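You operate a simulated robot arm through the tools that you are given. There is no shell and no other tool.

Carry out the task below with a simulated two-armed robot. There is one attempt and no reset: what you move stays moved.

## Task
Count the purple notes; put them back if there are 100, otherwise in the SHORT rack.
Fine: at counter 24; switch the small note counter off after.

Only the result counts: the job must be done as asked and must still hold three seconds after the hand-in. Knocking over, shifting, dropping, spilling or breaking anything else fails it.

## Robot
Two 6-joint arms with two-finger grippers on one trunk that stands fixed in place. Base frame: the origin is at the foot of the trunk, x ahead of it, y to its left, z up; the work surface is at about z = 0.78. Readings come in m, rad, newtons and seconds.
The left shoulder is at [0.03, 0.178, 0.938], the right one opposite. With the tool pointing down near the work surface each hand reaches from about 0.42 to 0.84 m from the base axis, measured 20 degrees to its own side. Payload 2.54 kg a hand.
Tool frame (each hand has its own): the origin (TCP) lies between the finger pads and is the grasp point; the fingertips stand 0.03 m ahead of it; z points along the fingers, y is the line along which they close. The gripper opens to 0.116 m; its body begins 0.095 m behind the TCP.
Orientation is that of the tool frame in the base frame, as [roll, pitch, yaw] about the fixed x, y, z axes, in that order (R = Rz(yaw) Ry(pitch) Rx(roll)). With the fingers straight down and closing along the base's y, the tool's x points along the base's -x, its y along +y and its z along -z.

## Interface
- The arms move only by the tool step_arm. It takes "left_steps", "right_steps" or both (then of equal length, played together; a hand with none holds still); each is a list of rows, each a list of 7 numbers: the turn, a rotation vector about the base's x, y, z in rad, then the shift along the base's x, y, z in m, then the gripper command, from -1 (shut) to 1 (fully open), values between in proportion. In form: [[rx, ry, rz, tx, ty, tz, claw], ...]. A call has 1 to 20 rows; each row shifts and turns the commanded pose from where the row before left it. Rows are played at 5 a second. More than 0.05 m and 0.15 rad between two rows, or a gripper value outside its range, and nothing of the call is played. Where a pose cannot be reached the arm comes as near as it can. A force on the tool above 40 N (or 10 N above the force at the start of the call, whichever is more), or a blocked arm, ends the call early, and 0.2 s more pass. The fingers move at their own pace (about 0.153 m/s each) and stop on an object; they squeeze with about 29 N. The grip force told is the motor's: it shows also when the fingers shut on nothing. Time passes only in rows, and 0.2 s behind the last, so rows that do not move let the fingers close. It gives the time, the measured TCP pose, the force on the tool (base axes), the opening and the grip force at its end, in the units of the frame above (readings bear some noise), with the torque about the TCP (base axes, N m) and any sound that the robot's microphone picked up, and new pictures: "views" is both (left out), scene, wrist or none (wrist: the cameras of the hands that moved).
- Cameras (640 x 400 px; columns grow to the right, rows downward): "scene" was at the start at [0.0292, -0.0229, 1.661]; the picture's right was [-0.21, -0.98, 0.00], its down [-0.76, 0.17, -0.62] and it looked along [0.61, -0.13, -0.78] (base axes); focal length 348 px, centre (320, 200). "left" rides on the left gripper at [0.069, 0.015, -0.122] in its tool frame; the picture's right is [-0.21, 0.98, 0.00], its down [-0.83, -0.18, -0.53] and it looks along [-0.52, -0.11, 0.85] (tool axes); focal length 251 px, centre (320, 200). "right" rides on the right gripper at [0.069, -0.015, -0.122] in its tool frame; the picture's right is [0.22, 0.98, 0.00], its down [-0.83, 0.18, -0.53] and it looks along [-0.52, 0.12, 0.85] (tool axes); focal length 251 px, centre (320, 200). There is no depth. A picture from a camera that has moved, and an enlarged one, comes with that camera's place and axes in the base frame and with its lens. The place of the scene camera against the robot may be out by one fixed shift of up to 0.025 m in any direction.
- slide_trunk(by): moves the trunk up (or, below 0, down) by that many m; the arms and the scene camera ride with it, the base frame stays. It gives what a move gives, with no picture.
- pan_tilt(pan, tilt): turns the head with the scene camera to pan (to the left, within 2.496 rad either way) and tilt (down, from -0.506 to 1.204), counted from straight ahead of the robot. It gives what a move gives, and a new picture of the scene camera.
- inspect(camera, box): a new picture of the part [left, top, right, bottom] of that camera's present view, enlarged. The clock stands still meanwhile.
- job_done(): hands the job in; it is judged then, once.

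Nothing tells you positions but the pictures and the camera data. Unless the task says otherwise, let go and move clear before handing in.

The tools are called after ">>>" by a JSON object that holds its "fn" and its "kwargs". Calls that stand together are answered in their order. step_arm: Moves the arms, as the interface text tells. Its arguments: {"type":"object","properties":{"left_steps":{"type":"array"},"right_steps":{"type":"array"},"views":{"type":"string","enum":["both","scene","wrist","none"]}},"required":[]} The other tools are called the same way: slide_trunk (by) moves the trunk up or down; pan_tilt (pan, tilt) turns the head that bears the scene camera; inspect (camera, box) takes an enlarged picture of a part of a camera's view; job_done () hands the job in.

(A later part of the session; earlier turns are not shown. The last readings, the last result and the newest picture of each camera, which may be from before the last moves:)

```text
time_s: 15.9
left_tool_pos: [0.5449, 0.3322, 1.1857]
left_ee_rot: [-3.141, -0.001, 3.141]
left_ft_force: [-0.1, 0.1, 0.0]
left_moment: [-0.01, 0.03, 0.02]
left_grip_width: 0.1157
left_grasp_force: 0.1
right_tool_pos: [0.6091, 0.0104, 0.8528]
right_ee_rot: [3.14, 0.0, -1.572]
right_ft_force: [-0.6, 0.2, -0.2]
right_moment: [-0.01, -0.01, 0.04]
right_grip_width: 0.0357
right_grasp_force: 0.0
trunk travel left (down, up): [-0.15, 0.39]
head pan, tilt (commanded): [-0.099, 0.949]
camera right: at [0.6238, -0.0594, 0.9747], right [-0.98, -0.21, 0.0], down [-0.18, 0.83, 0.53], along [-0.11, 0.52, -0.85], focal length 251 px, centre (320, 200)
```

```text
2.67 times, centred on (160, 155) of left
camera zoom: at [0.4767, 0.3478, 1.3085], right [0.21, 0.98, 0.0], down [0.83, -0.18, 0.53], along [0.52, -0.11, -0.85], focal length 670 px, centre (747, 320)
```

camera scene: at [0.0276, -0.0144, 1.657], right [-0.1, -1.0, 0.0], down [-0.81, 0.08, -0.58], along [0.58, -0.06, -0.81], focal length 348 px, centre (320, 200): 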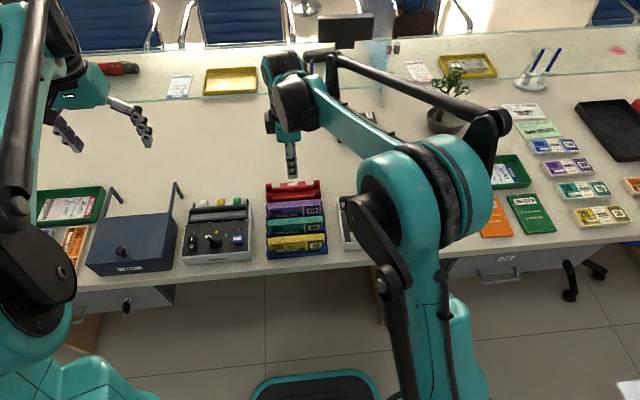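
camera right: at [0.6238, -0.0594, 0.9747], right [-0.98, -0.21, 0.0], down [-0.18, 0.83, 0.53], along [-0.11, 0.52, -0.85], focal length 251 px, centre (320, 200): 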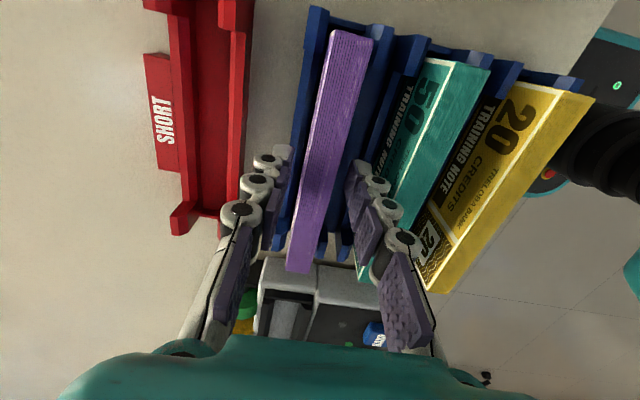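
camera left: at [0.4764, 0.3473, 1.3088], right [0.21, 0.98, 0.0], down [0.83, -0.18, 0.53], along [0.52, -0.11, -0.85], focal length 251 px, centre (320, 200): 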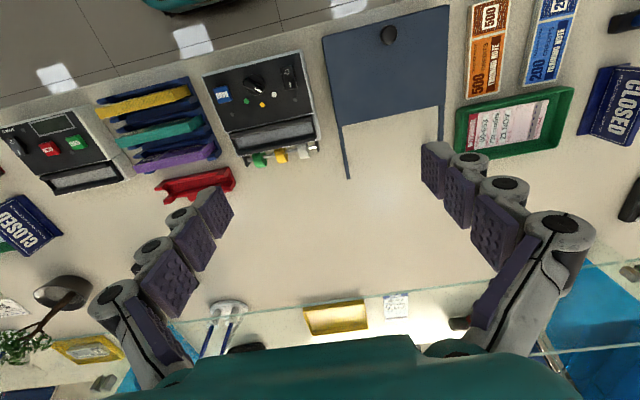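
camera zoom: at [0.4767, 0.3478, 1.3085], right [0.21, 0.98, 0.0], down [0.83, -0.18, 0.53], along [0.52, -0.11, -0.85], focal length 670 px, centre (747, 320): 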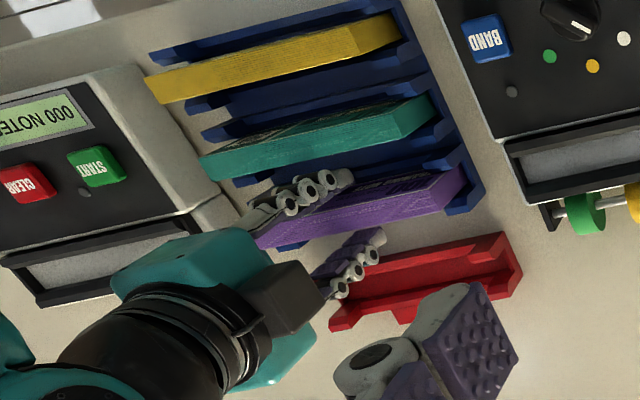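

Clear on both sides with no force. I'll go down 3 mm more and close.

>>> {"fn": "step_arm", "kwargs": {"right_steps": [[0, 0, 0, 0.001, 0, -0.003, -0.38], [0, 0, 0, 0, 0, 0, -0.6], [0, 0, 0, 0, 0, 0, -1], [0, 0, 0, 0, 0, 0, -1], [0, 0, 0, 0, 0, 0, -1]], "views": "wrist"}}

>>> {"fn": "inspect", "kwargs": {"camera": "right", "box": [200, 20, 440, 220]}}

```text
time_s: 17.1
left_tool_pos: [0.5454, 0.3337, 1.1856]
left_ee_rot: [3.14, -0.001, 3.141]
left_ft_force: [0.0, 0.7, -0.2]
left_moment: [0.01, 0.0, -0.02]
left_grip_width: 0.1158
left_grasp_force: 0.1
right_tool_pos: [0.6108, 0.0095, 0.8503]
right_ee_rot: [3.141, -0.001, -1.571]
right_ft_force: [-1.2, -0.2, 0.8]
right_moment: [-0.05, 0.02, 0.01]
right_grip_width: 0.0171
right_grasp_force: 28.6
trunk travel left (down, up): [-0.15, 0.39]
head pan, tilt (commanded): [-0.099, 0.949]
camera right: at [0.6253, -0.0598, 0.972], right [-0.98, -0.21, 0.0], down [-0.18, 0.83, 0.53], along [-0.11, 0.52, -0.85], focal length 251 px, centre (320, 200)
```

right: 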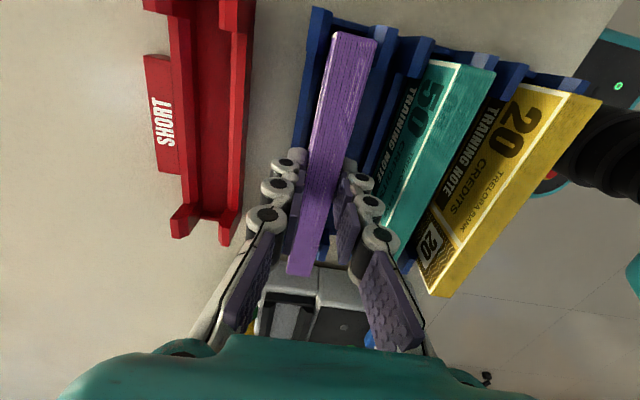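

```text
2.00 times, centred on (320, 120) of right
camera zoom: at [0.6253, -0.0598, 0.972], right [-0.98, -0.21, 0.0], down [-0.18, 0.83, 0.53], along [-0.11, 0.52, -0.85], focal length 503 px, centre (320, 360)
```

zoom: 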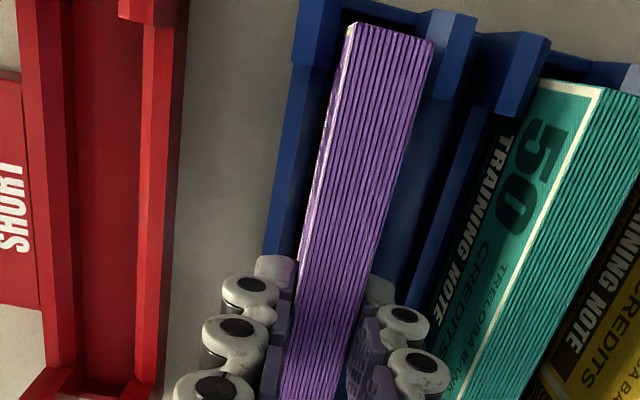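

Gripped at 17 mm. I'll lift straight up out of the slot and check the bundle.

>>> {"fn": "step_arm", "kwargs": {"right_steps": [[0, 0, 0, 0, 0, 0.01, -1], [0, 0, 0, 0, 0, 0.02, -1], [0, 0, 0, 0, 0, 0.03, -1], [0, 0, 0, 0, 0, 0.04, -1], [0, 0, 0, 0, 0, 0.02, -1], [0, 0, 0, 0, 0, 0, -1]], "views": "both"}}

>>> {"fn": "inspect", "kwargs": {"camera": "scene", "box": [230, 110, 420, 270]}}

>>> {"fn": "inspect", "kwargs": {"camera": "left", "box": [0, 80, 260, 260]}}

>>> {"fn": "inspect", "kwargs": {"camera": "right", "box": [140, 0, 440, 260]}}

```text
time_s: 18.5
left_tool_pos: [0.5456, 0.3325, 1.1854]
left_ee_rot: [3.141, 0.0, 3.141]
left_ft_force: [-0.5, 0.5, -0.1]
left_moment: [0.0, -0.01, -0.01]
left_grip_width: 0.1158
left_grasp_force: 0.1
right_tool_pos: [0.6125, 0.0097, 0.9707]
right_ee_rot: [-3.141, -0.001, -1.572]
right_ft_force: [0.3, 1.0, -0.6]
right_moment: [-0.01, 0.01, 0.0]
right_grip_width: 0.0171
right_grasp_force: 29.2
trunk travel left (down, up): [-0.15, 0.39]
head pan, tilt (commanded): [-0.099, 0.949]
camera scene: at [0.0278, -0.0138, 1.657], right [-0.1, -1.0, 0.0], down [-0.81, 0.08, -0.58], along [0.58, -0.06, -0.81], focal length 348 px, centre (320, 200)
camera right: at [0.6261, -0.0592, 1.0931], right [-0.98, -0.21, 0.0], down [-0.18, 0.83, 0.53], along [-0.12, 0.52, -0.85], focal length 251 px, centre (320, 200)
```

scene: 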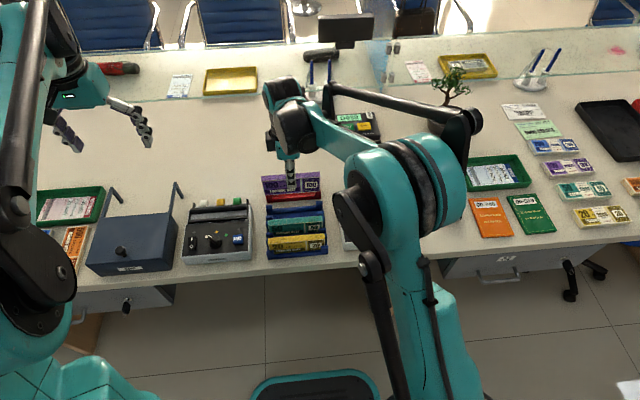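
right: 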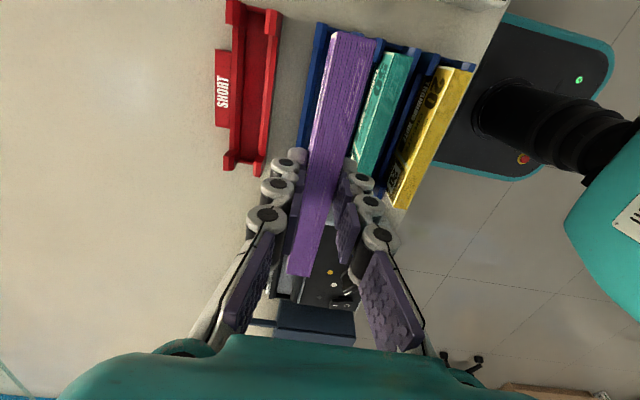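

```text
2.50 times, centred on (325, 190) of scene
camera zoom: at [0.0278, -0.0138, 1.657], right [-0.1, -1.0, 0.0], down [-0.81, 0.08, -0.58], along [0.58, -0.06, -0.81], focal length 871 px, centre (308, 225)
```

zoom: 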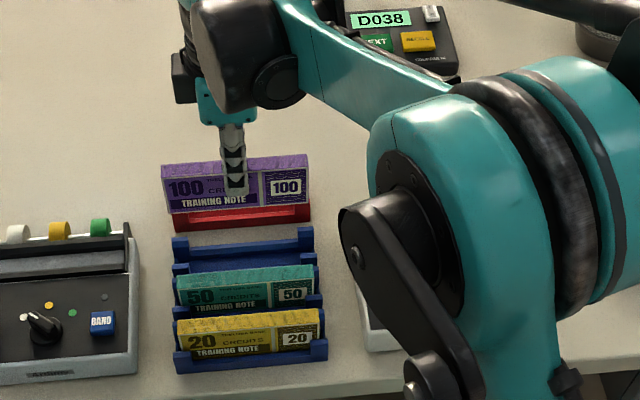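

```text
2.22 times, centred on (130, 170) of left
camera zoom: at [0.477, 0.3479, 1.3083], right [0.21, 0.98, 0.0], down [0.83, -0.18, 0.53], along [0.52, -0.11, -0.85], focal length 559 px, centre (742, 267)
```

zoom: 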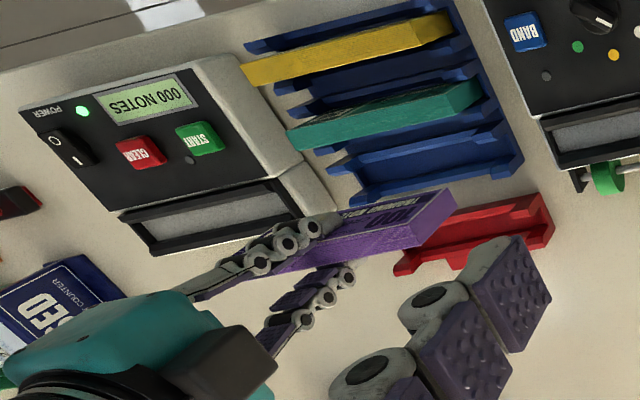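

```text
1.54 times, centred on (290, 130) of right
camera zoom: at [0.6261, -0.0592, 1.0931], right [-0.98, -0.21, 0.0], down [-0.18, 0.83, 0.53], along [-0.12, 0.52, -0.85], focal length 387 px, centre (366, 308)
```

zoom: 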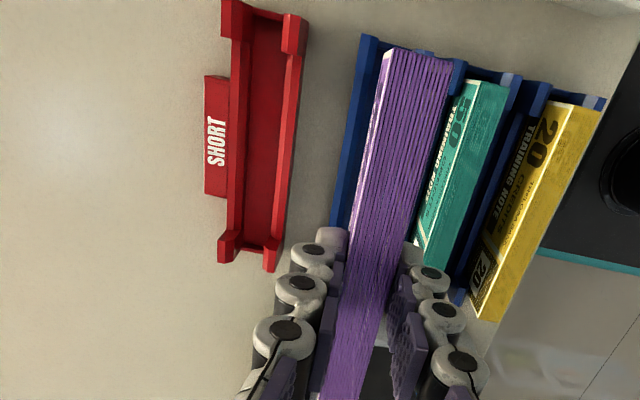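

The bundle is held level and clear. I'll carry it at this height over to the counter's hopper, near y = -0.19, then measure the hopper from there.

>>> {"fn": "step_arm", "kwargs": {"right_steps": [[0, 0, 0, 0, -0.03, 0.005, -1], [0, 0, 0, 0, -0.04, 0.005, -1], [0, 0, 0, 0, -0.04, 0, -1], [0, 0, 0, 0, -0.04, 0, -1], [0, 0, 0, 0, -0.03, 0, -1], [0, 0, 0, 0, -0.019, 0, -1], [0, 0, 0, 0, 0, 0, -1]], "views": "both"}}

>>> {"fn": "inspect", "kwargs": {"camera": "right", "box": [200, 0, 480, 220]}}

>>> {"fn": "inspect", "kwargs": {"camera": "scene", "box": [310, 120, 440, 260]}}

>>> {"fn": "inspect", "kwargs": {"camera": "left", "box": [0, 80, 200, 230]}}

```text
time_s: 20.1
left_tool_pos: [0.5449, 0.3327, 1.1852]
left_ee_rot: [3.141, 0.002, -3.141]
left_ft_force: [0.5, 0.4, -0.4]
left_moment: [0.0, 0.02, -0.03]
left_grip_width: 0.1161
left_grasp_force: 0.1
right_tool_pos: [0.6112, -0.1904, 0.9808]
right_ee_rot: [3.141, 0.0, -1.568]
right_ft_force: [-0.2, 0.6, -1.8]
right_moment: [-0.01, 0.02, 0.02]
right_grip_width: 0.0173
right_grasp_force: 28.8
trunk travel left (down, up): [-0.15, 0.39]
head pan, tilt (commanded): [-0.099, 0.949]
camera scene: at [0.0277, -0.0135, 1.657], right [-0.1, -1.0, 0.0], down [-0.81, 0.08, -0.58], along [0.58, -0.06, -0.81], focal length 348 px, centre (320, 200)
camera right: at [0.6252, -0.2587, 1.1027], right [-0.98, -0.22, 0.0], down [-0.18, 0.83, 0.53], along [-0.12, 0.52, -0.85], focal length 251 px, centre (320, 200)
```

scene: 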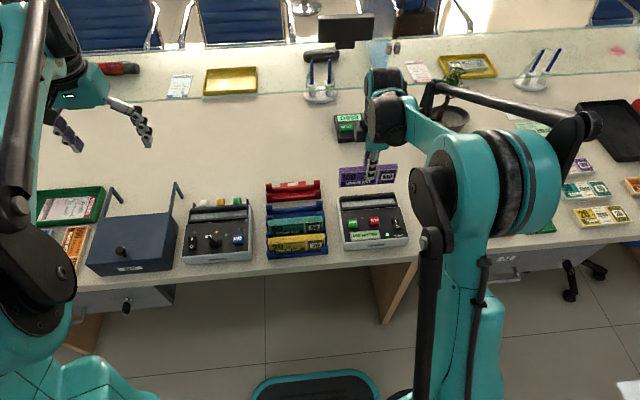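
right: 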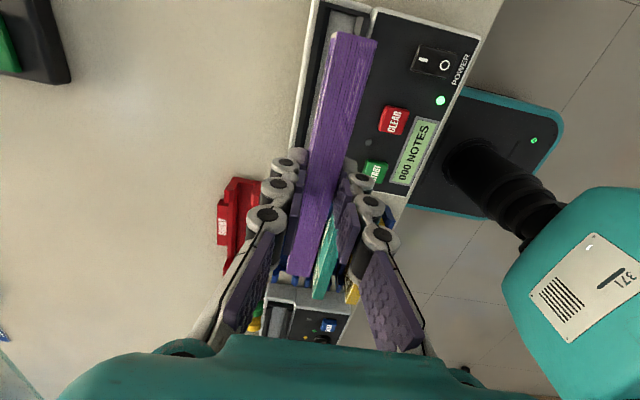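

```text
1.82 times, centred on (340, 110) of right
camera zoom: at [0.6252, -0.2587, 1.1027], right [-0.98, -0.22, 0.0], down [-0.18, 0.83, 0.53], along [-0.12, 0.52, -0.85], focal length 457 px, centre (284, 364)
```

zoom: 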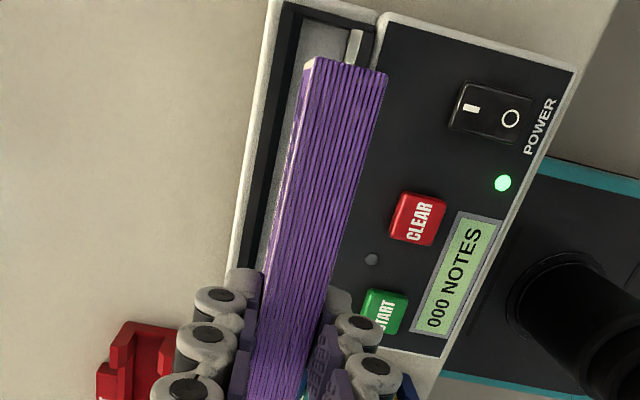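

```text
2.86 times, centred on (375, 190) of scene
camera zoom: at [0.0277, -0.0135, 1.657], right [-0.1, -1.0, 0.0], down [-0.81, 0.08, -0.58], along [0.58, -0.06, -0.81], focal length 995 px, centre (163, 229)
```

zoom: 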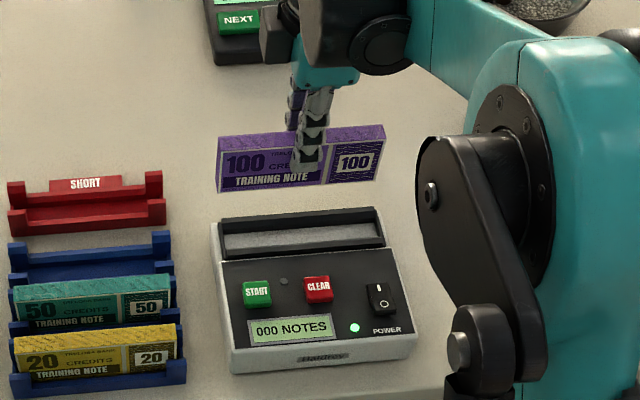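

```text
2.67 times, centred on (100, 155) of left
camera zoom: at [0.4769, 0.3481, 1.3083], right [0.21, 0.98, 0.0], down [0.83, -0.18, 0.53], along [0.52, -0.11, -0.85], focal length 670 px, centre (907, 320)
```

zoom: 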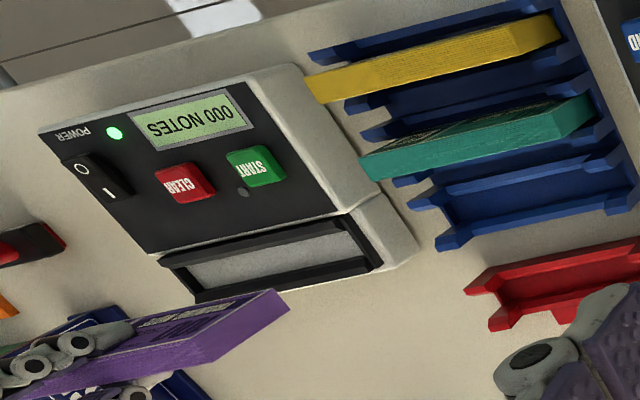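

The hopper frame top is at about z 0.828, centred near (0.608, -0.206), so the bundle must shift 16 mm in -y. The fit lengthwise is tight, so I'll zoom in more.

>>> {"fn": "inspect", "kwargs": {"camera": "left", "box": [50, 130, 130, 200]}}

>>> {"fn": "inspect", "kwargs": {"camera": "right", "box": [290, 0, 400, 80]}}

>>> {"fn": "inspect", "kwargs": {"camera": "scene", "box": [330, 180, 410, 240]}}

```text
5.71 times, centred on (90, 165) of left
camera zoom: at [0.4769, 0.3481, 1.3083], right [0.21, 0.98, 0.0], down [0.83, -0.18, 0.53], along [0.52, -0.11, -0.85], focal length 1437 px, centre (1634, 400)
```

zoom: 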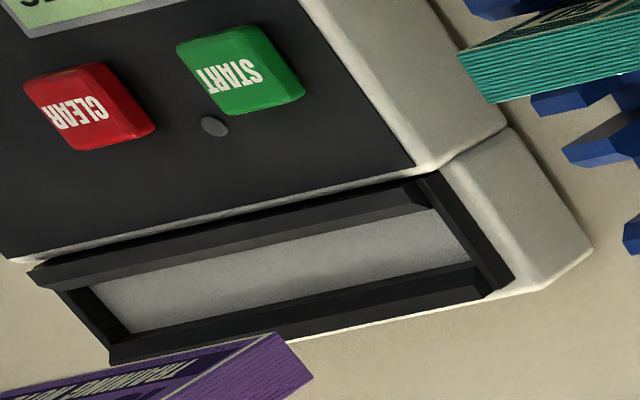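

```text
5.00 times, centred on (345, 40) of right
camera zoom: at [0.6252, -0.2587, 1.1027], right [-0.98, -0.22, 0.0], down [-0.18, 0.83, 0.53], along [-0.12, 0.52, -0.85], focal length 1257 px, centre (195, 1000)
```

zoom: 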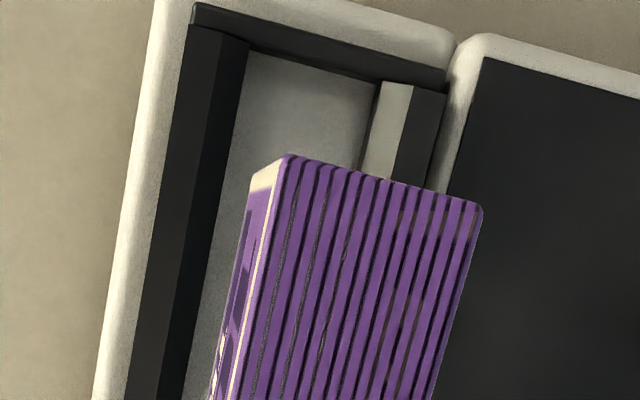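

```text
6.67 times, centred on (370, 210) of scene
camera zoom: at [0.0277, -0.0135, 1.657], right [-0.1, -1.0, 0.0], down [-0.81, 0.08, -0.58], along [0.58, -0.06, -0.81], focal length 2323 px, centre (-13, 133)
```

zoom: 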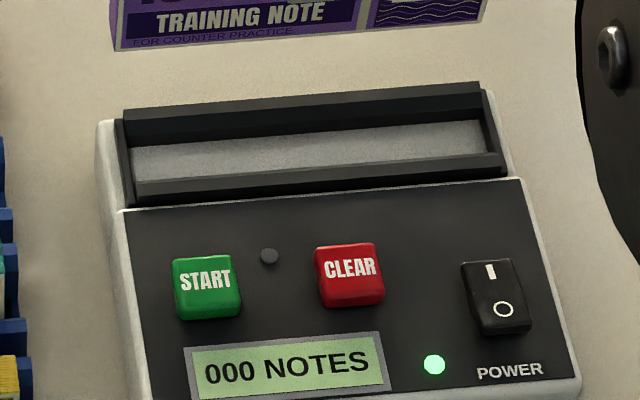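

The opening runs x 0.5975–0.621 and y -0.2855 to -0.121, centre (0.609, -0.203), leaving about 3 mm in x and 6 mm in y each side. I'll shift -14.5 mm in y and come down until the bundle's bottom is just above the frame.

>>> {"fn": "step_arm", "kwargs": {"right_steps": [[0, 0, 0, 0, -0.0145, 0, -1], [0, 0, 0, 0, 0, -0.03, -1], [0, 0, 0, 0, 0, -0.03, -1], [0, 0, 0, 0, 0, -0.015, -1], [0, 0, 0, 0, 0, 0, -1]], "views": "both"}}

>>> {"fn": "inspect", "kwargs": {"camera": "left", "box": [40, 120, 150, 220]}}

>>> {"fn": "inspect", "kwargs": {"camera": "right", "box": [270, 0, 400, 100]}}

>>> {"fn": "inspect", "kwargs": {"camera": "scene", "box": [320, 160, 420, 240]}}

```text
time_s: 21.3
left_tool_pos: [0.5462, 0.3312, 1.1857]
left_ee_rot: [-3.141, -0.001, 3.141]
left_ft_force: [-0.3, 0.1, -0.2]
left_moment: [0.02, -0.02, -0.03]
left_grip_width: 0.1158
left_grasp_force: 0.1
right_tool_pos: [0.6104, -0.2033, 0.9034]
right_ee_rot: [-3.141, 0.0, -1.571]
right_ft_force: [-0.5, 0.2, -0.6]
right_moment: [0.01, 0.0, 0.03]
right_grip_width: 0.0173
right_grasp_force: 28.9
trunk travel left (down, up): [-0.15, 0.39]
head pan, tilt (commanded): [-0.099, 0.949]
camera scene: at [0.0275, -0.014, 1.657], right [-0.1, -1.0, 0.0], down [-0.81, 0.08, -0.58], along [0.58, -0.06, -0.81], focal length 348 px, centre (320, 200)
camera right: at [0.6247, -0.2734, 1.0273], right [-0.98, -0.22, 0.0], down [-0.18, 0.83, 0.53], along [-0.11, 0.52, -0.85], focal length 251 px, centre (320, 200)
```

scene: 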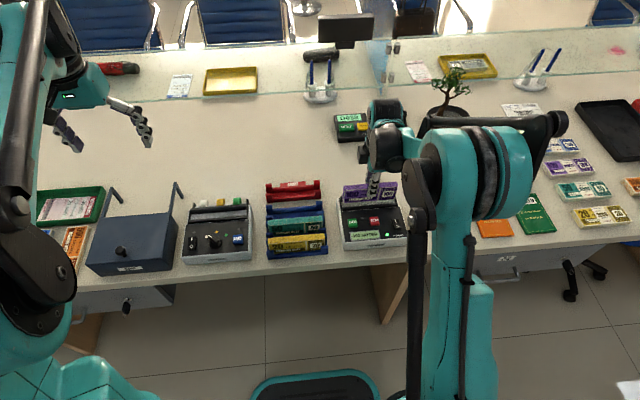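
right: 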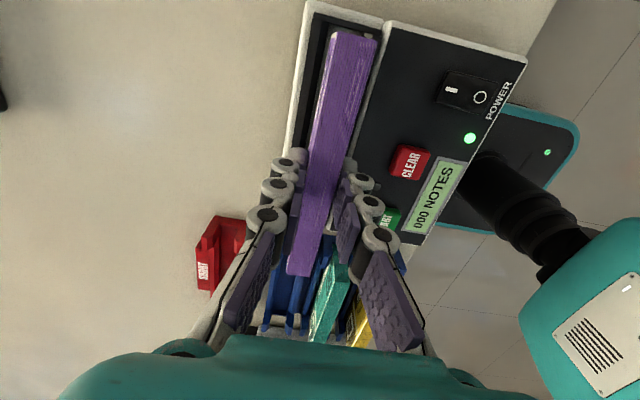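

```text
4.00 times, centred on (95, 170) of left
camera zoom: at [0.4767, 0.3477, 1.3085], right [0.21, 0.98, 0.0], down [0.83, -0.18, 0.53], along [0.52, -0.11, -0.85], focal length 1006 px, centre (1220, 320)
```

zoom: 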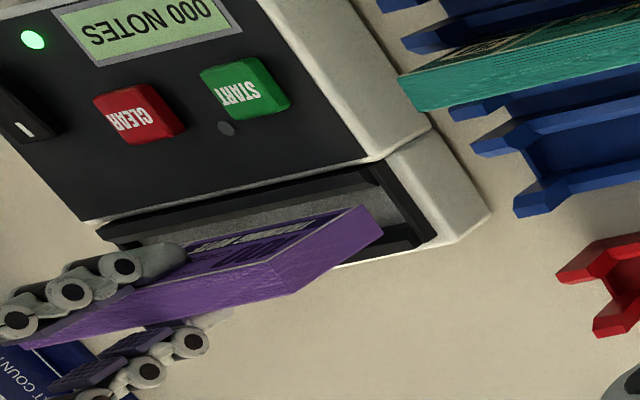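

```text
4.00 times, centred on (335, 50) of right
camera zoom: at [0.6247, -0.2734, 1.0273], right [-0.98, -0.22, 0.0], down [-0.18, 0.83, 0.53], along [-0.11, 0.52, -0.85], focal length 1006 px, centre (260, 800)
```

zoom: 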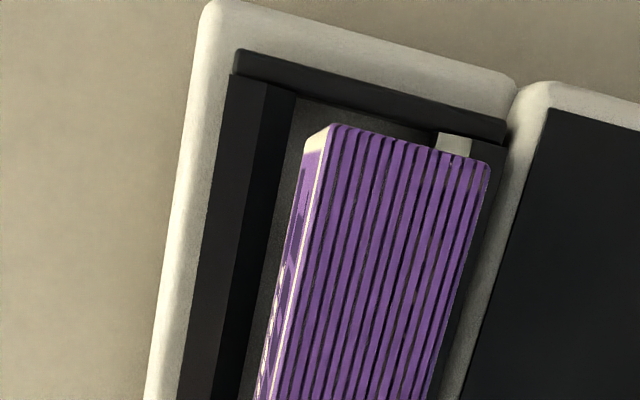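

```text
5.00 times, centred on (370, 200) of scene
camera zoom: at [0.0275, -0.014, 1.657], right [-0.1, -1.0, 0.0], down [-0.81, 0.08, -0.58], along [0.58, -0.06, -0.81], focal length 1742 px, centre (70, 200)
```

zoom: 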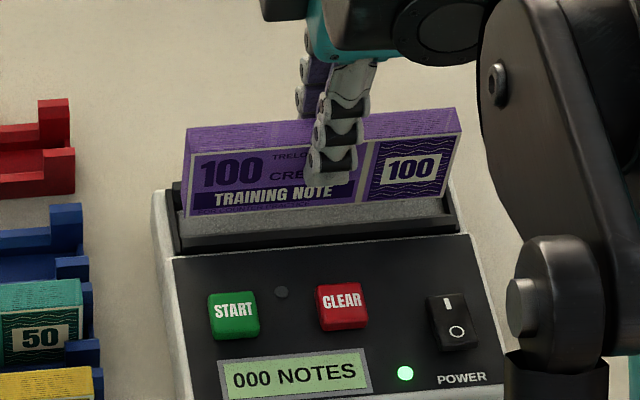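

The bundle is centred over the opening in both directions. I'll lower it slowly into the hopper.

>>> {"fn": "step_arm", "kwargs": {"right_steps": [[0, 0, 0, 0, 0, -0.005, -1], [0, 0, 0, 0, 0, -0.005, -1], [0, 0, 0, 0, 0, -0.005, -1], [0, 0, 0, 0, 0, -0.005, -1], [0, 0, 0, 0, 0, 0, -1]], "views": "wrist"}}

>>> {"fn": "inspect", "kwargs": {"camera": "right", "box": [270, 0, 400, 100]}}

>>> {"fn": "inspect", "kwargs": {"camera": "scene", "box": [320, 160, 420, 240]}}

>>> {"fn": "inspect", "kwargs": {"camera": "left", "box": [40, 120, 150, 220]}}

```text
time_s: 22.5
left_tool_pos: [0.5454, 0.3339, 1.1848]
left_ee_rot: [-3.141, -0.001, 3.141]
left_ft_force: [-0.3, -0.1, -0.9]
left_moment: [-0.02, -0.02, 0.01]
left_grip_width: 0.116
left_grasp_force: 0.1
right_tool_pos: [0.61, -0.2044, 0.885]
right_ee_rot: [3.141, 0.0, -1.57]
right_ft_force: [1.1, 0.2, 3.0]
right_moment: [0.02, -0.08, 0.02]
right_grip_width: 0.0173
right_grasp_force: 28.8
trunk travel left (down, up): [-0.15, 0.39]
head pan, tilt (commanded): [-0.099, 0.949]
camera right: at [0.6247, -0.2737, 1.007], right [-0.98, -0.21, 0.0], down [-0.18, 0.83, 0.53], along [-0.11, 0.52, -0.85], focal length 251 px, centre (320, 200)
```

right: 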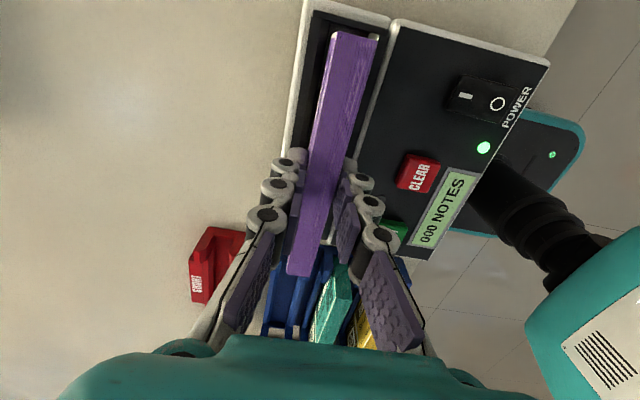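

```text
4.00 times, centred on (335, 50) of right
camera zoom: at [0.6247, -0.2737, 1.007], right [-0.98, -0.21, 0.0], down [-0.18, 0.83, 0.53], along [-0.11, 0.52, -0.85], focal length 1006 px, centre (260, 800)
```

zoom: 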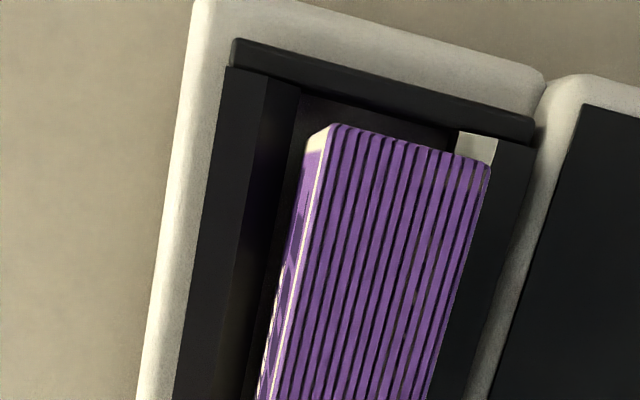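

```text
5.00 times, centred on (370, 200) of scene
camera zoom: at [0.0274, -0.0138, 1.6571], right [-0.1, -1.0, 0.0], down [-0.81, 0.08, -0.58], along [0.58, -0.06, -0.81], focal length 1742 px, centre (70, 200)
```

zoom: 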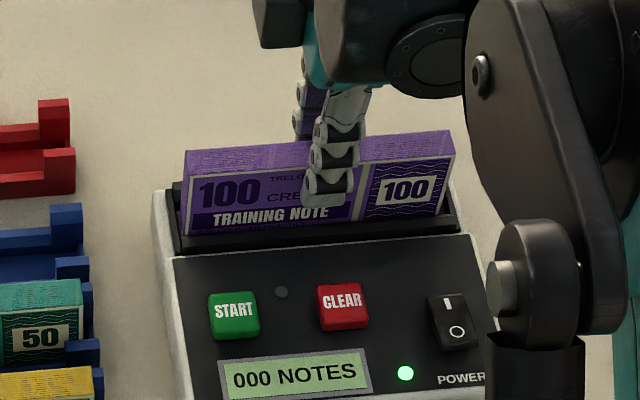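

```text
4.00 times, centred on (95, 170) of left
camera zoom: at [0.4767, 0.3479, 1.3085], right [0.21, 0.98, 0.0], down [0.83, -0.18, 0.53], along [0.52, -0.11, -0.85], focal length 1006 px, centre (1220, 320)
```

zoom: 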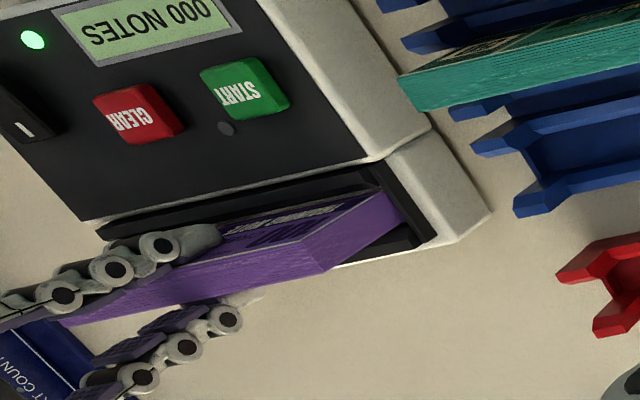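

A light 3 N upward force shows first contact, either the floor or the lead-in. I'll go 2 mm more and see how the force grows.

>>> {"fn": "step_arm", "kwargs": {"right_steps": [[0, 0, 0, 0, 0, -0.002, -1], [0, 0, 0, 0, 0, 0, -1]], "views": "wrist"}}

>>> {"fn": "inspect", "kwargs": {"camera": "right", "box": [270, 0, 400, 100]}}

>>> {"fn": "inspect", "kwargs": {"camera": "scene", "box": [340, 180, 410, 230]}}

```text
time_s: 23.1
left_tool_pos: [0.5446, 0.3315, 1.1866]
left_ee_rot: [-3.141, 0.0, 3.141]
left_ft_force: [0.0, -0.2, 0.2]
left_moment: [-0.02, -0.01, 0.05]
left_grip_width: 0.1159
left_grasp_force: 0.0
right_tool_pos: [0.6102, -0.2043, 0.8844]
right_ee_rot: [-3.139, 0.0, -1.57]
right_ft_force: [8.0, -3.4, 29.9]
right_moment: [0.02, -0.25, 0.02]
right_grip_width: 0.0174
right_grasp_force: 29.1
trunk travel left (down, up): [-0.15, 0.39]
head pan, tilt (commanded): [-0.099, 0.949]
camera right: at [0.6239, -0.2735, 1.007], right [-0.98, -0.21, 0.0], down [-0.18, 0.83, 0.53], along [-0.11, 0.52, -0.85], focal length 251 px, centre (320, 200)
```

right: 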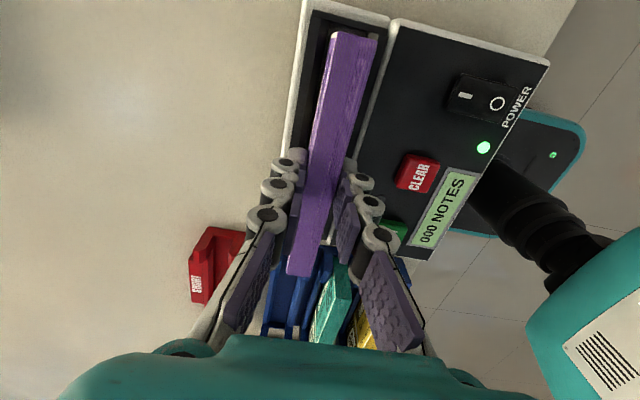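

```text
4.00 times, centred on (335, 50) of right
camera zoom: at [0.6239, -0.2735, 1.007], right [-0.98, -0.21, 0.0], down [-0.18, 0.83, 0.53], along [-0.11, 0.52, -0.85], focal length 1006 px, centre (260, 800)
```

zoom: 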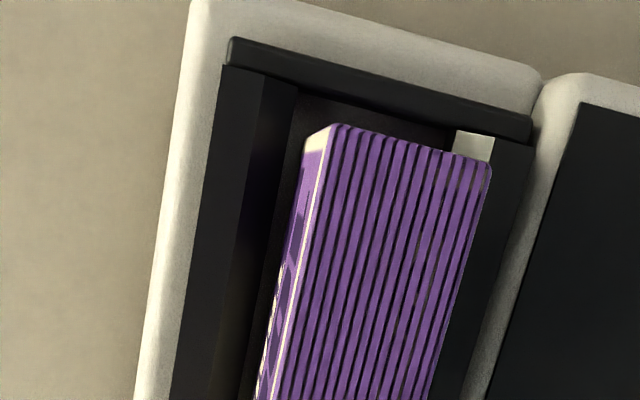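

```text
8.00 times, centred on (375, 205) of scene
camera zoom: at [0.0255, -0.0135, 1.6573], right [-0.1, -1.0, 0.0], down [-0.81, 0.08, -0.58], along [0.58, -0.06, -0.81], focal length 2787 px, centre (-120, 160)
```

zoom: 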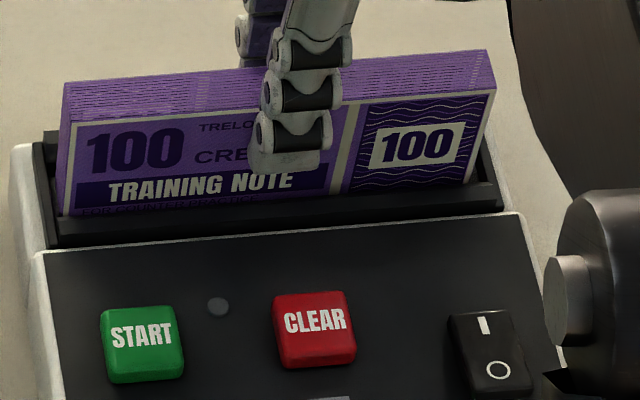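

The force jumped to 30 N, so the bundle is standing on the hopper floor about 10 mm below the frame top. I'll ease off 2 mm and open the fingers a little.

>>> {"fn": "step_arm", "kwargs": {"right_steps": [[0, 0, 0, 0, 0, 0.002, -1], [0, 0, 0, 0, 0, 0, -0.66], [0, 0, 0, 0, 0, 0, -0.5], [0, 0, 0, 0, 0, 0, -0.4], [0, 0, 0, 0, 0, 0, -0.4]], "views": "wrist"}}

>>> {"fn": "inspect", "kwargs": {"camera": "right", "box": [240, 0, 420, 200]}}

>>> {"fn": "inspect", "kwargs": {"camera": "scene", "box": [340, 180, 410, 230]}}

```text
time_s: 24.3
left_tool_pos: [0.5457, 0.333, 1.1847]
left_ee_rot: [3.141, 0.001, -3.142]
left_ft_force: [-0.2, 0.3, -0.7]
left_moment: [-0.03, -0.01, -0.01]
left_grip_width: 0.1162
left_grasp_force: 0.1
right_tool_pos: [0.6103, -0.2037, 0.8854]
right_ee_rot: [-3.14, 0.001, -1.57]
right_ft_force: [-0.3, -0.2, 0.2]
right_moment: [0.02, -0.02, 0.0]
right_grip_width: 0.0349
right_grasp_force: 0.1
trunk travel left (down, up): [-0.15, 0.39]
head pan, tilt (commanded): [-0.099, 0.949]
camera right: at [0.6249, -0.2736, 1.0072], right [-0.98, -0.21, 0.0], down [-0.18, 0.83, 0.53], along [-0.12, 0.52, -0.85], focal length 251 px, centre (320, 200)
```

right: 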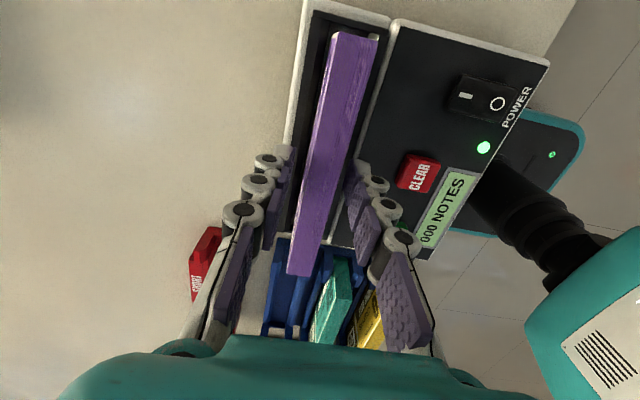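

```text
2.00 times, centred on (330, 100) of right
camera zoom: at [0.6249, -0.2736, 1.0072], right [-0.98, -0.21, 0.0], down [-0.18, 0.83, 0.53], along [-0.12, 0.52, -0.85], focal length 503 px, centre (300, 400)
```

zoom: 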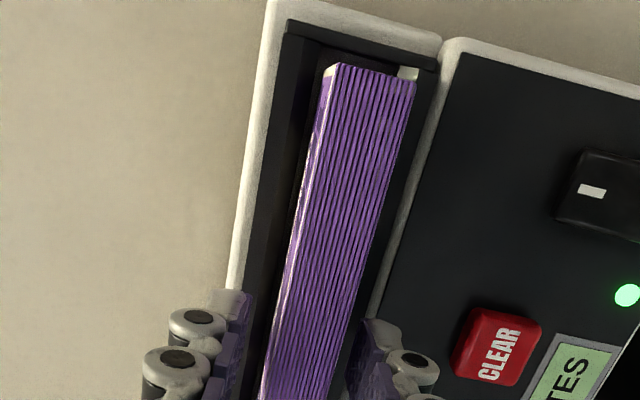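

```text
8.00 times, centred on (375, 205) of scene
camera zoom: at [0.0277, -0.0139, 1.657], right [-0.1, -1.0, 0.0], down [-0.81, 0.08, -0.58], along [0.58, -0.06, -0.81], focal length 2787 px, centre (-120, 160)
```

zoom: 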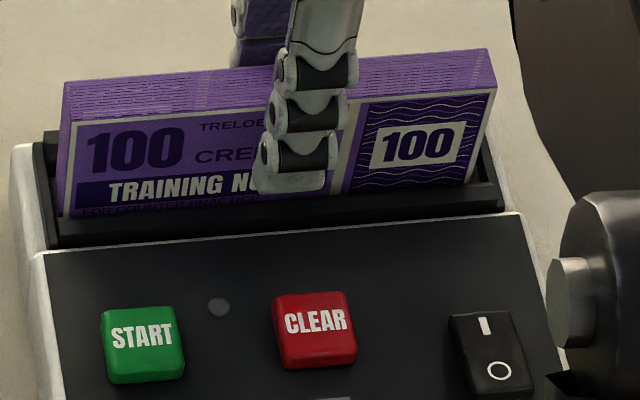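

The bundle stands by itself in the hopper. I'll lift straight up, shut the fingers and move over the START button.

>>> {"fn": "step_arm", "kwargs": {"right_steps": [[0, 0, 0, 0, 0, 0.02, -0.4], [0, 0, 0, 0, 0, 0.04, -0.4], [0, 0, 0, 0, 0, 0.04, -0.4], [0, 0, 0, -0.02, 0.014, 0.0, -1], [0, 0, 0, -0.028, 0.02, 0, -1], [0, 0, 0, -0.028, 0.023, 0, -1], [0, 0, 0, 0, 0, -0.03, -1], [0, 0, 0, 0, 0, -0.03, -1], [0, 0, 0, 0, 0, 0, -1]], "views": "both"}}

>>> {"fn": "inspect", "kwargs": {"camera": "right", "box": [240, 20, 480, 220]}}

>>> {"fn": "inspect", "kwargs": {"camera": "scene", "box": [320, 170, 420, 250]}}

>>> {"fn": "inspect", "kwargs": {"camera": "left", "box": [0, 80, 150, 220]}}

```text
time_s: 26.3
left_tool_pos: [0.5462, 0.3332, 1.1848]
left_ee_rot: [-3.141, 0.001, 3.141]
left_ft_force: [1.3, -0.7, -0.4]
left_moment: [-0.03, 0.01, 0.0]
left_grip_width: 0.1159
left_grasp_force: 0.0
right_tool_pos: [0.5346, -0.1446, 0.9251]
right_ee_rot: [-3.141, 0.0, -1.571]
right_ft_force: [0.9, -0.2, -0.5]
right_moment: [-0.01, 0.0, -0.02]
right_grip_width: 0.0001
right_grasp_force: 28.2
trunk travel left (down, up): [-0.15, 0.39]
head pan, tilt (commanded): [-0.099, 0.949]
camera scene: at [0.0275, -0.0141, 1.657], right [-0.1, -1.0, 0.0], down [-0.81, 0.08, -0.58], along [0.58, -0.06, -0.81], focal length 348 px, centre (320, 200)
camera right: at [0.5496, -0.2153, 1.0475], right [-0.98, -0.21, 0.0], down [-0.18, 0.83, 0.53], along [-0.11, 0.52, -0.85], focal length 251 px, centre (320, 200)
```

scene: 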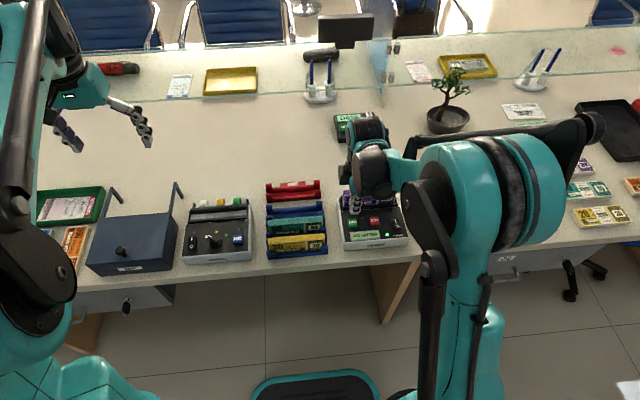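
right: 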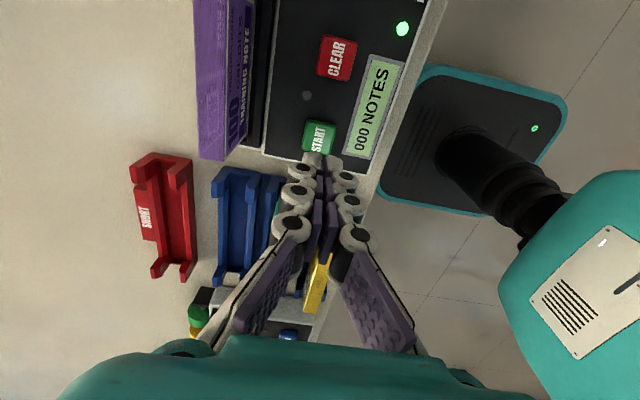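

```text
2.00 times, centred on (360, 120) of right
camera zoom: at [0.5496, -0.2153, 1.0475], right [-0.98, -0.21, 0.0], down [-0.18, 0.83, 0.53], along [-0.11, 0.52, -0.85], focal length 503 px, centre (240, 360)
```

zoom: 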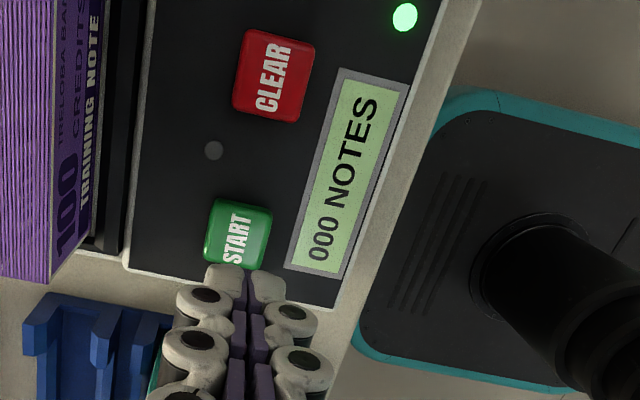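

```text
5.00 times, centred on (370, 210) of scene
camera zoom: at [0.0275, -0.0141, 1.657], right [-0.1, -1.0, 0.0], down [-0.81, 0.08, -0.58], along [0.58, -0.06, -0.81], focal length 1742 px, centre (70, 150)
```

zoom: 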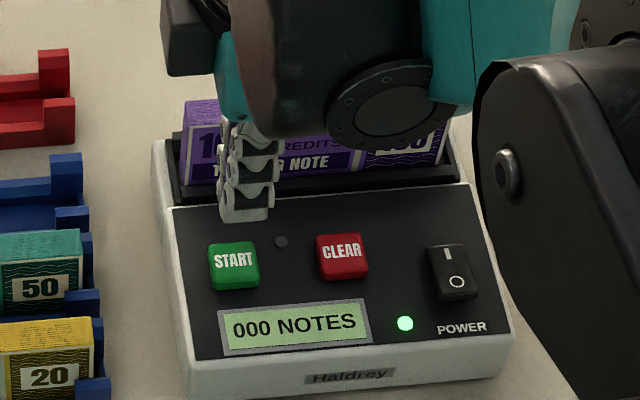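

```text
2.86 times, centred on (75, 150) of left
camera zoom: at [0.4767, 0.3477, 1.3085], right [0.21, 0.98, 0.0], down [0.83, -0.18, 0.53], along [0.52, -0.11, -0.85], focal length 718 px, centre (1020, 343)
```

zoom: 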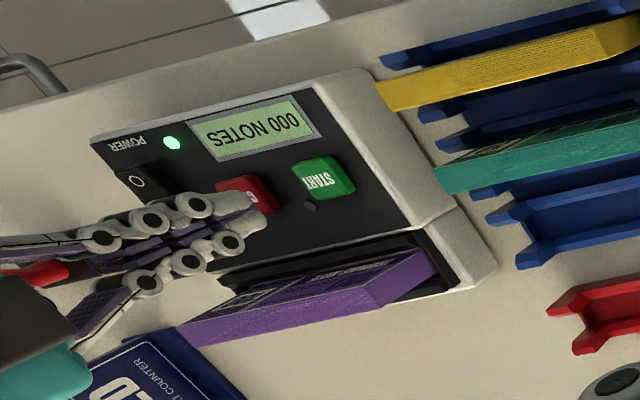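

The START centre works out at about (0.535, -0.148). I'll nudge 3 mm and press it gently.

>>> {"fn": "step_arm", "kwargs": {"right_steps": [[0, 0, 0, 0, -0.003, -0.02, -1], [0, 0, 0, 0, 0, -0.02, -1], [0, 0, 0, 0, 0, -0.008, -1], [0, 0, 0, 0, 0, 0, -1]], "views": "none"}}

>>> {"fn": "inspect", "kwargs": {"camera": "right", "box": [240, 20, 480, 220]}}

>>> {"fn": "inspect", "kwargs": {"camera": "scene", "box": [320, 170, 420, 250]}}

```text
time_s: 27.3
left_tool_pos: [0.5446, 0.3334, 1.1858]
left_ee_rot: [-3.141, -0.001, 3.139]
left_ft_force: [-0.2, 0.3, -0.3]
left_moment: [0.01, 0.01, 0.0]
left_grip_width: 0.116
left_grasp_force: 0.1
right_tool_pos: [0.5349, -0.1486, 0.8778]
right_ee_rot: [3.141, 0.0, -1.57]
right_ft_force: [0.7, 0.5, 0.0]
right_moment: [-0.01, 0.01, -0.01]
right_grip_width: 0.0002
right_grasp_force: 28.5
trunk travel left (down, up): [-0.15, 0.39]
head pan, tilt (commanded): [-0.099, 0.949]
```

```text
2.00 times, centred on (360, 120) of right
camera zoom: at [0.5498, -0.2189, 0.9993], right [-0.98, -0.21, 0.0], down [-0.18, 0.83, 0.53], along [-0.11, 0.52, -0.85], focal length 503 px, centre (240, 360)
```

zoom: 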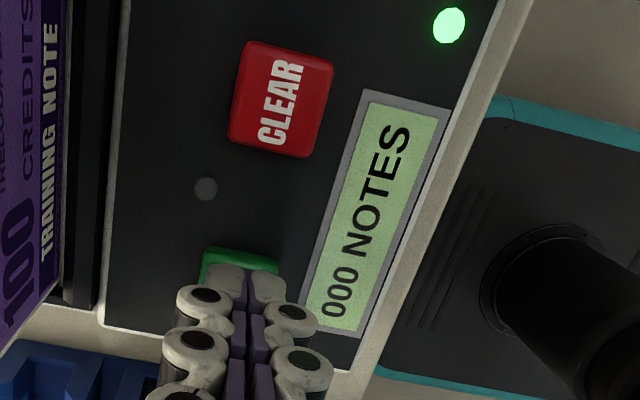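

```text
5.00 times, centred on (370, 210) of scene
camera zoom: at [0.0275, -0.0138, 1.657], right [-0.1, -1.0, 0.0], down [-0.81, 0.08, -0.58], along [0.58, -0.06, -0.81], focal length 1742 px, centre (70, 150)
```

zoom: 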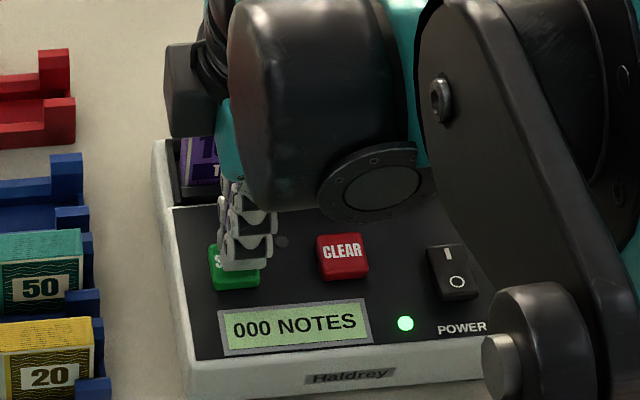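

The tips are just above START. I'll press down in small steps.

>>> {"fn": "step_arm", "kwargs": {"right_steps": [[0, 0, 0, 0, 0, -0.004, -1], [0, 0, 0, 0, 0, -0.003, -1], [0, 0, 0, 0, 0, -0.002, -1], [0, 0, 0, 0, 0, 0, -1]], "views": "wrist"}}

>>> {"fn": "inspect", "kwargs": {"camera": "right", "box": [240, 20, 480, 220]}}

```text
time_s: 28.3
left_tool_pos: [0.5458, 0.333, 1.1855]
left_ee_rot: [3.141, 0.001, -3.141]
left_ft_force: [0.2, -0.4, 0.1]
left_moment: [0.03, -0.02, 0.02]
left_grip_width: 0.1162
left_grasp_force: 0.0
right_tool_pos: [0.5352, -0.151, 0.8681]
right_ee_rot: [-3.141, 0.0, -1.571]
right_ft_force: [-0.3, -0.4, 0.6]
right_moment: [0.0, 0.01, 0.0]
right_grip_width: 0.0061
right_grasp_force: 28.6
trunk travel left (down, up): [-0.15, 0.39]
head pan, tilt (commanded): [-0.099, 0.949]
camera right: at [0.5491, -0.2189, 0.9902], right [-0.98, -0.22, 0.0], down [-0.18, 0.83, 0.53], along [-0.11, 0.52, -0.85], focal length 251 px, centre (320, 200)
```

right: 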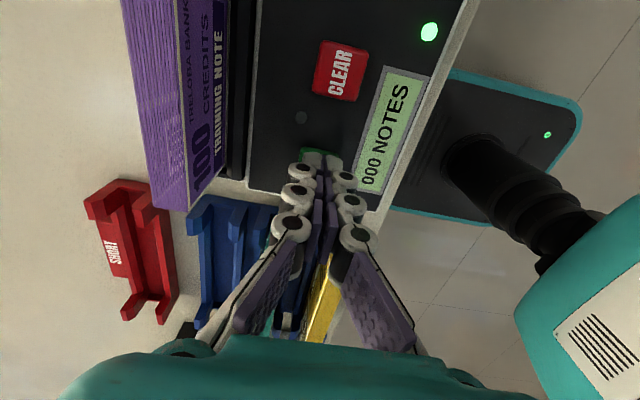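

```text
2.00 times, centred on (360, 120) of right
camera zoom: at [0.5491, -0.2189, 0.9902], right [-0.98, -0.22, 0.0], down [-0.18, 0.83, 0.53], along [-0.11, 0.52, -0.85], focal length 503 px, centre (240, 360)
```

zoom: 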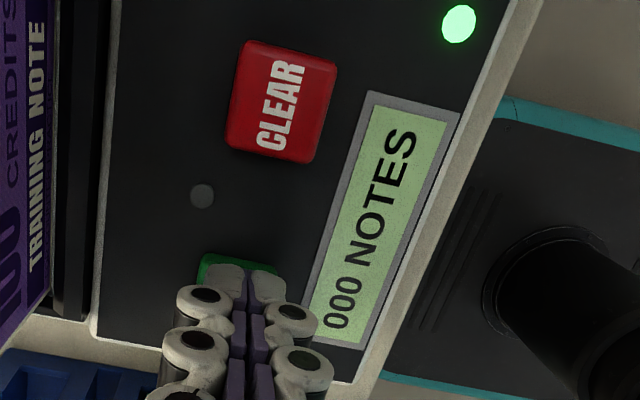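

Hardly any force yet. I'll press a little further.

>>> {"fn": "step_arm", "kwargs": {"right_steps": [[0, 0, 0, 0, 0, -0.002, -1], [0, 0, 0, 0, 0, -0.002, -1], [0, 0, 0, 0, 0, 0, -1]], "views": "wrist"}}

>>> {"fn": "inspect", "kwargs": {"camera": "right", "box": [240, 20, 480, 220]}}

```text
time_s: 29.1
left_tool_pos: [0.5454, 0.3332, 1.1842]
left_ee_rot: [-3.14, 0.0, 3.141]
left_ft_force: [-0.1, -0.2, -0.3]
left_moment: [0.05, -0.01, 0.01]
left_grip_width: 0.1161
left_grasp_force: 0.1
right_tool_pos: [0.534, -0.1509, 0.8644]
right_ee_rot: [-3.141, -0.001, -1.572]
right_ft_force: [-0.8, 2.0, 2.9]
right_moment: [0.04, -0.02, 0.01]
right_grip_width: 0.0061
right_grasp_force: 28.3
trunk travel left (down, up): [-0.15, 0.39]
head pan, tilt (commanded): [-0.099, 0.949]
heard: click
camera right: at [0.5487, -0.2197, 0.9863], right [-0.98, -0.22, 0.0], down [-0.18, 0.83, 0.53], along [-0.11, 0.52, -0.85], focal length 251 px, centre (320, 200)
```

right: 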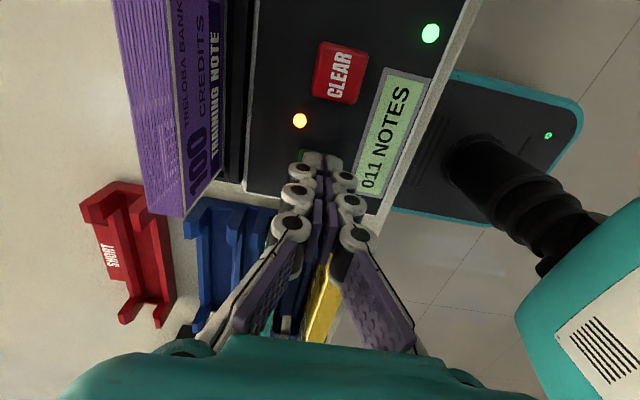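

```text
2.00 times, centred on (360, 120) of right
camera zoom: at [0.5487, -0.2197, 0.9863], right [-0.98, -0.22, 0.0], down [-0.18, 0.83, 0.53], along [-0.11, 0.52, -0.85], focal length 503 px, centre (240, 360)
```

zoom: 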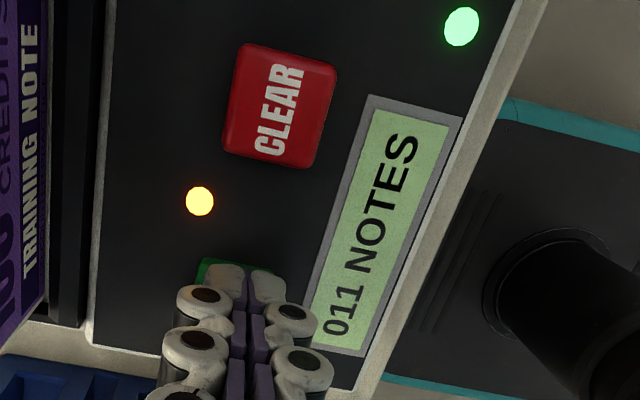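

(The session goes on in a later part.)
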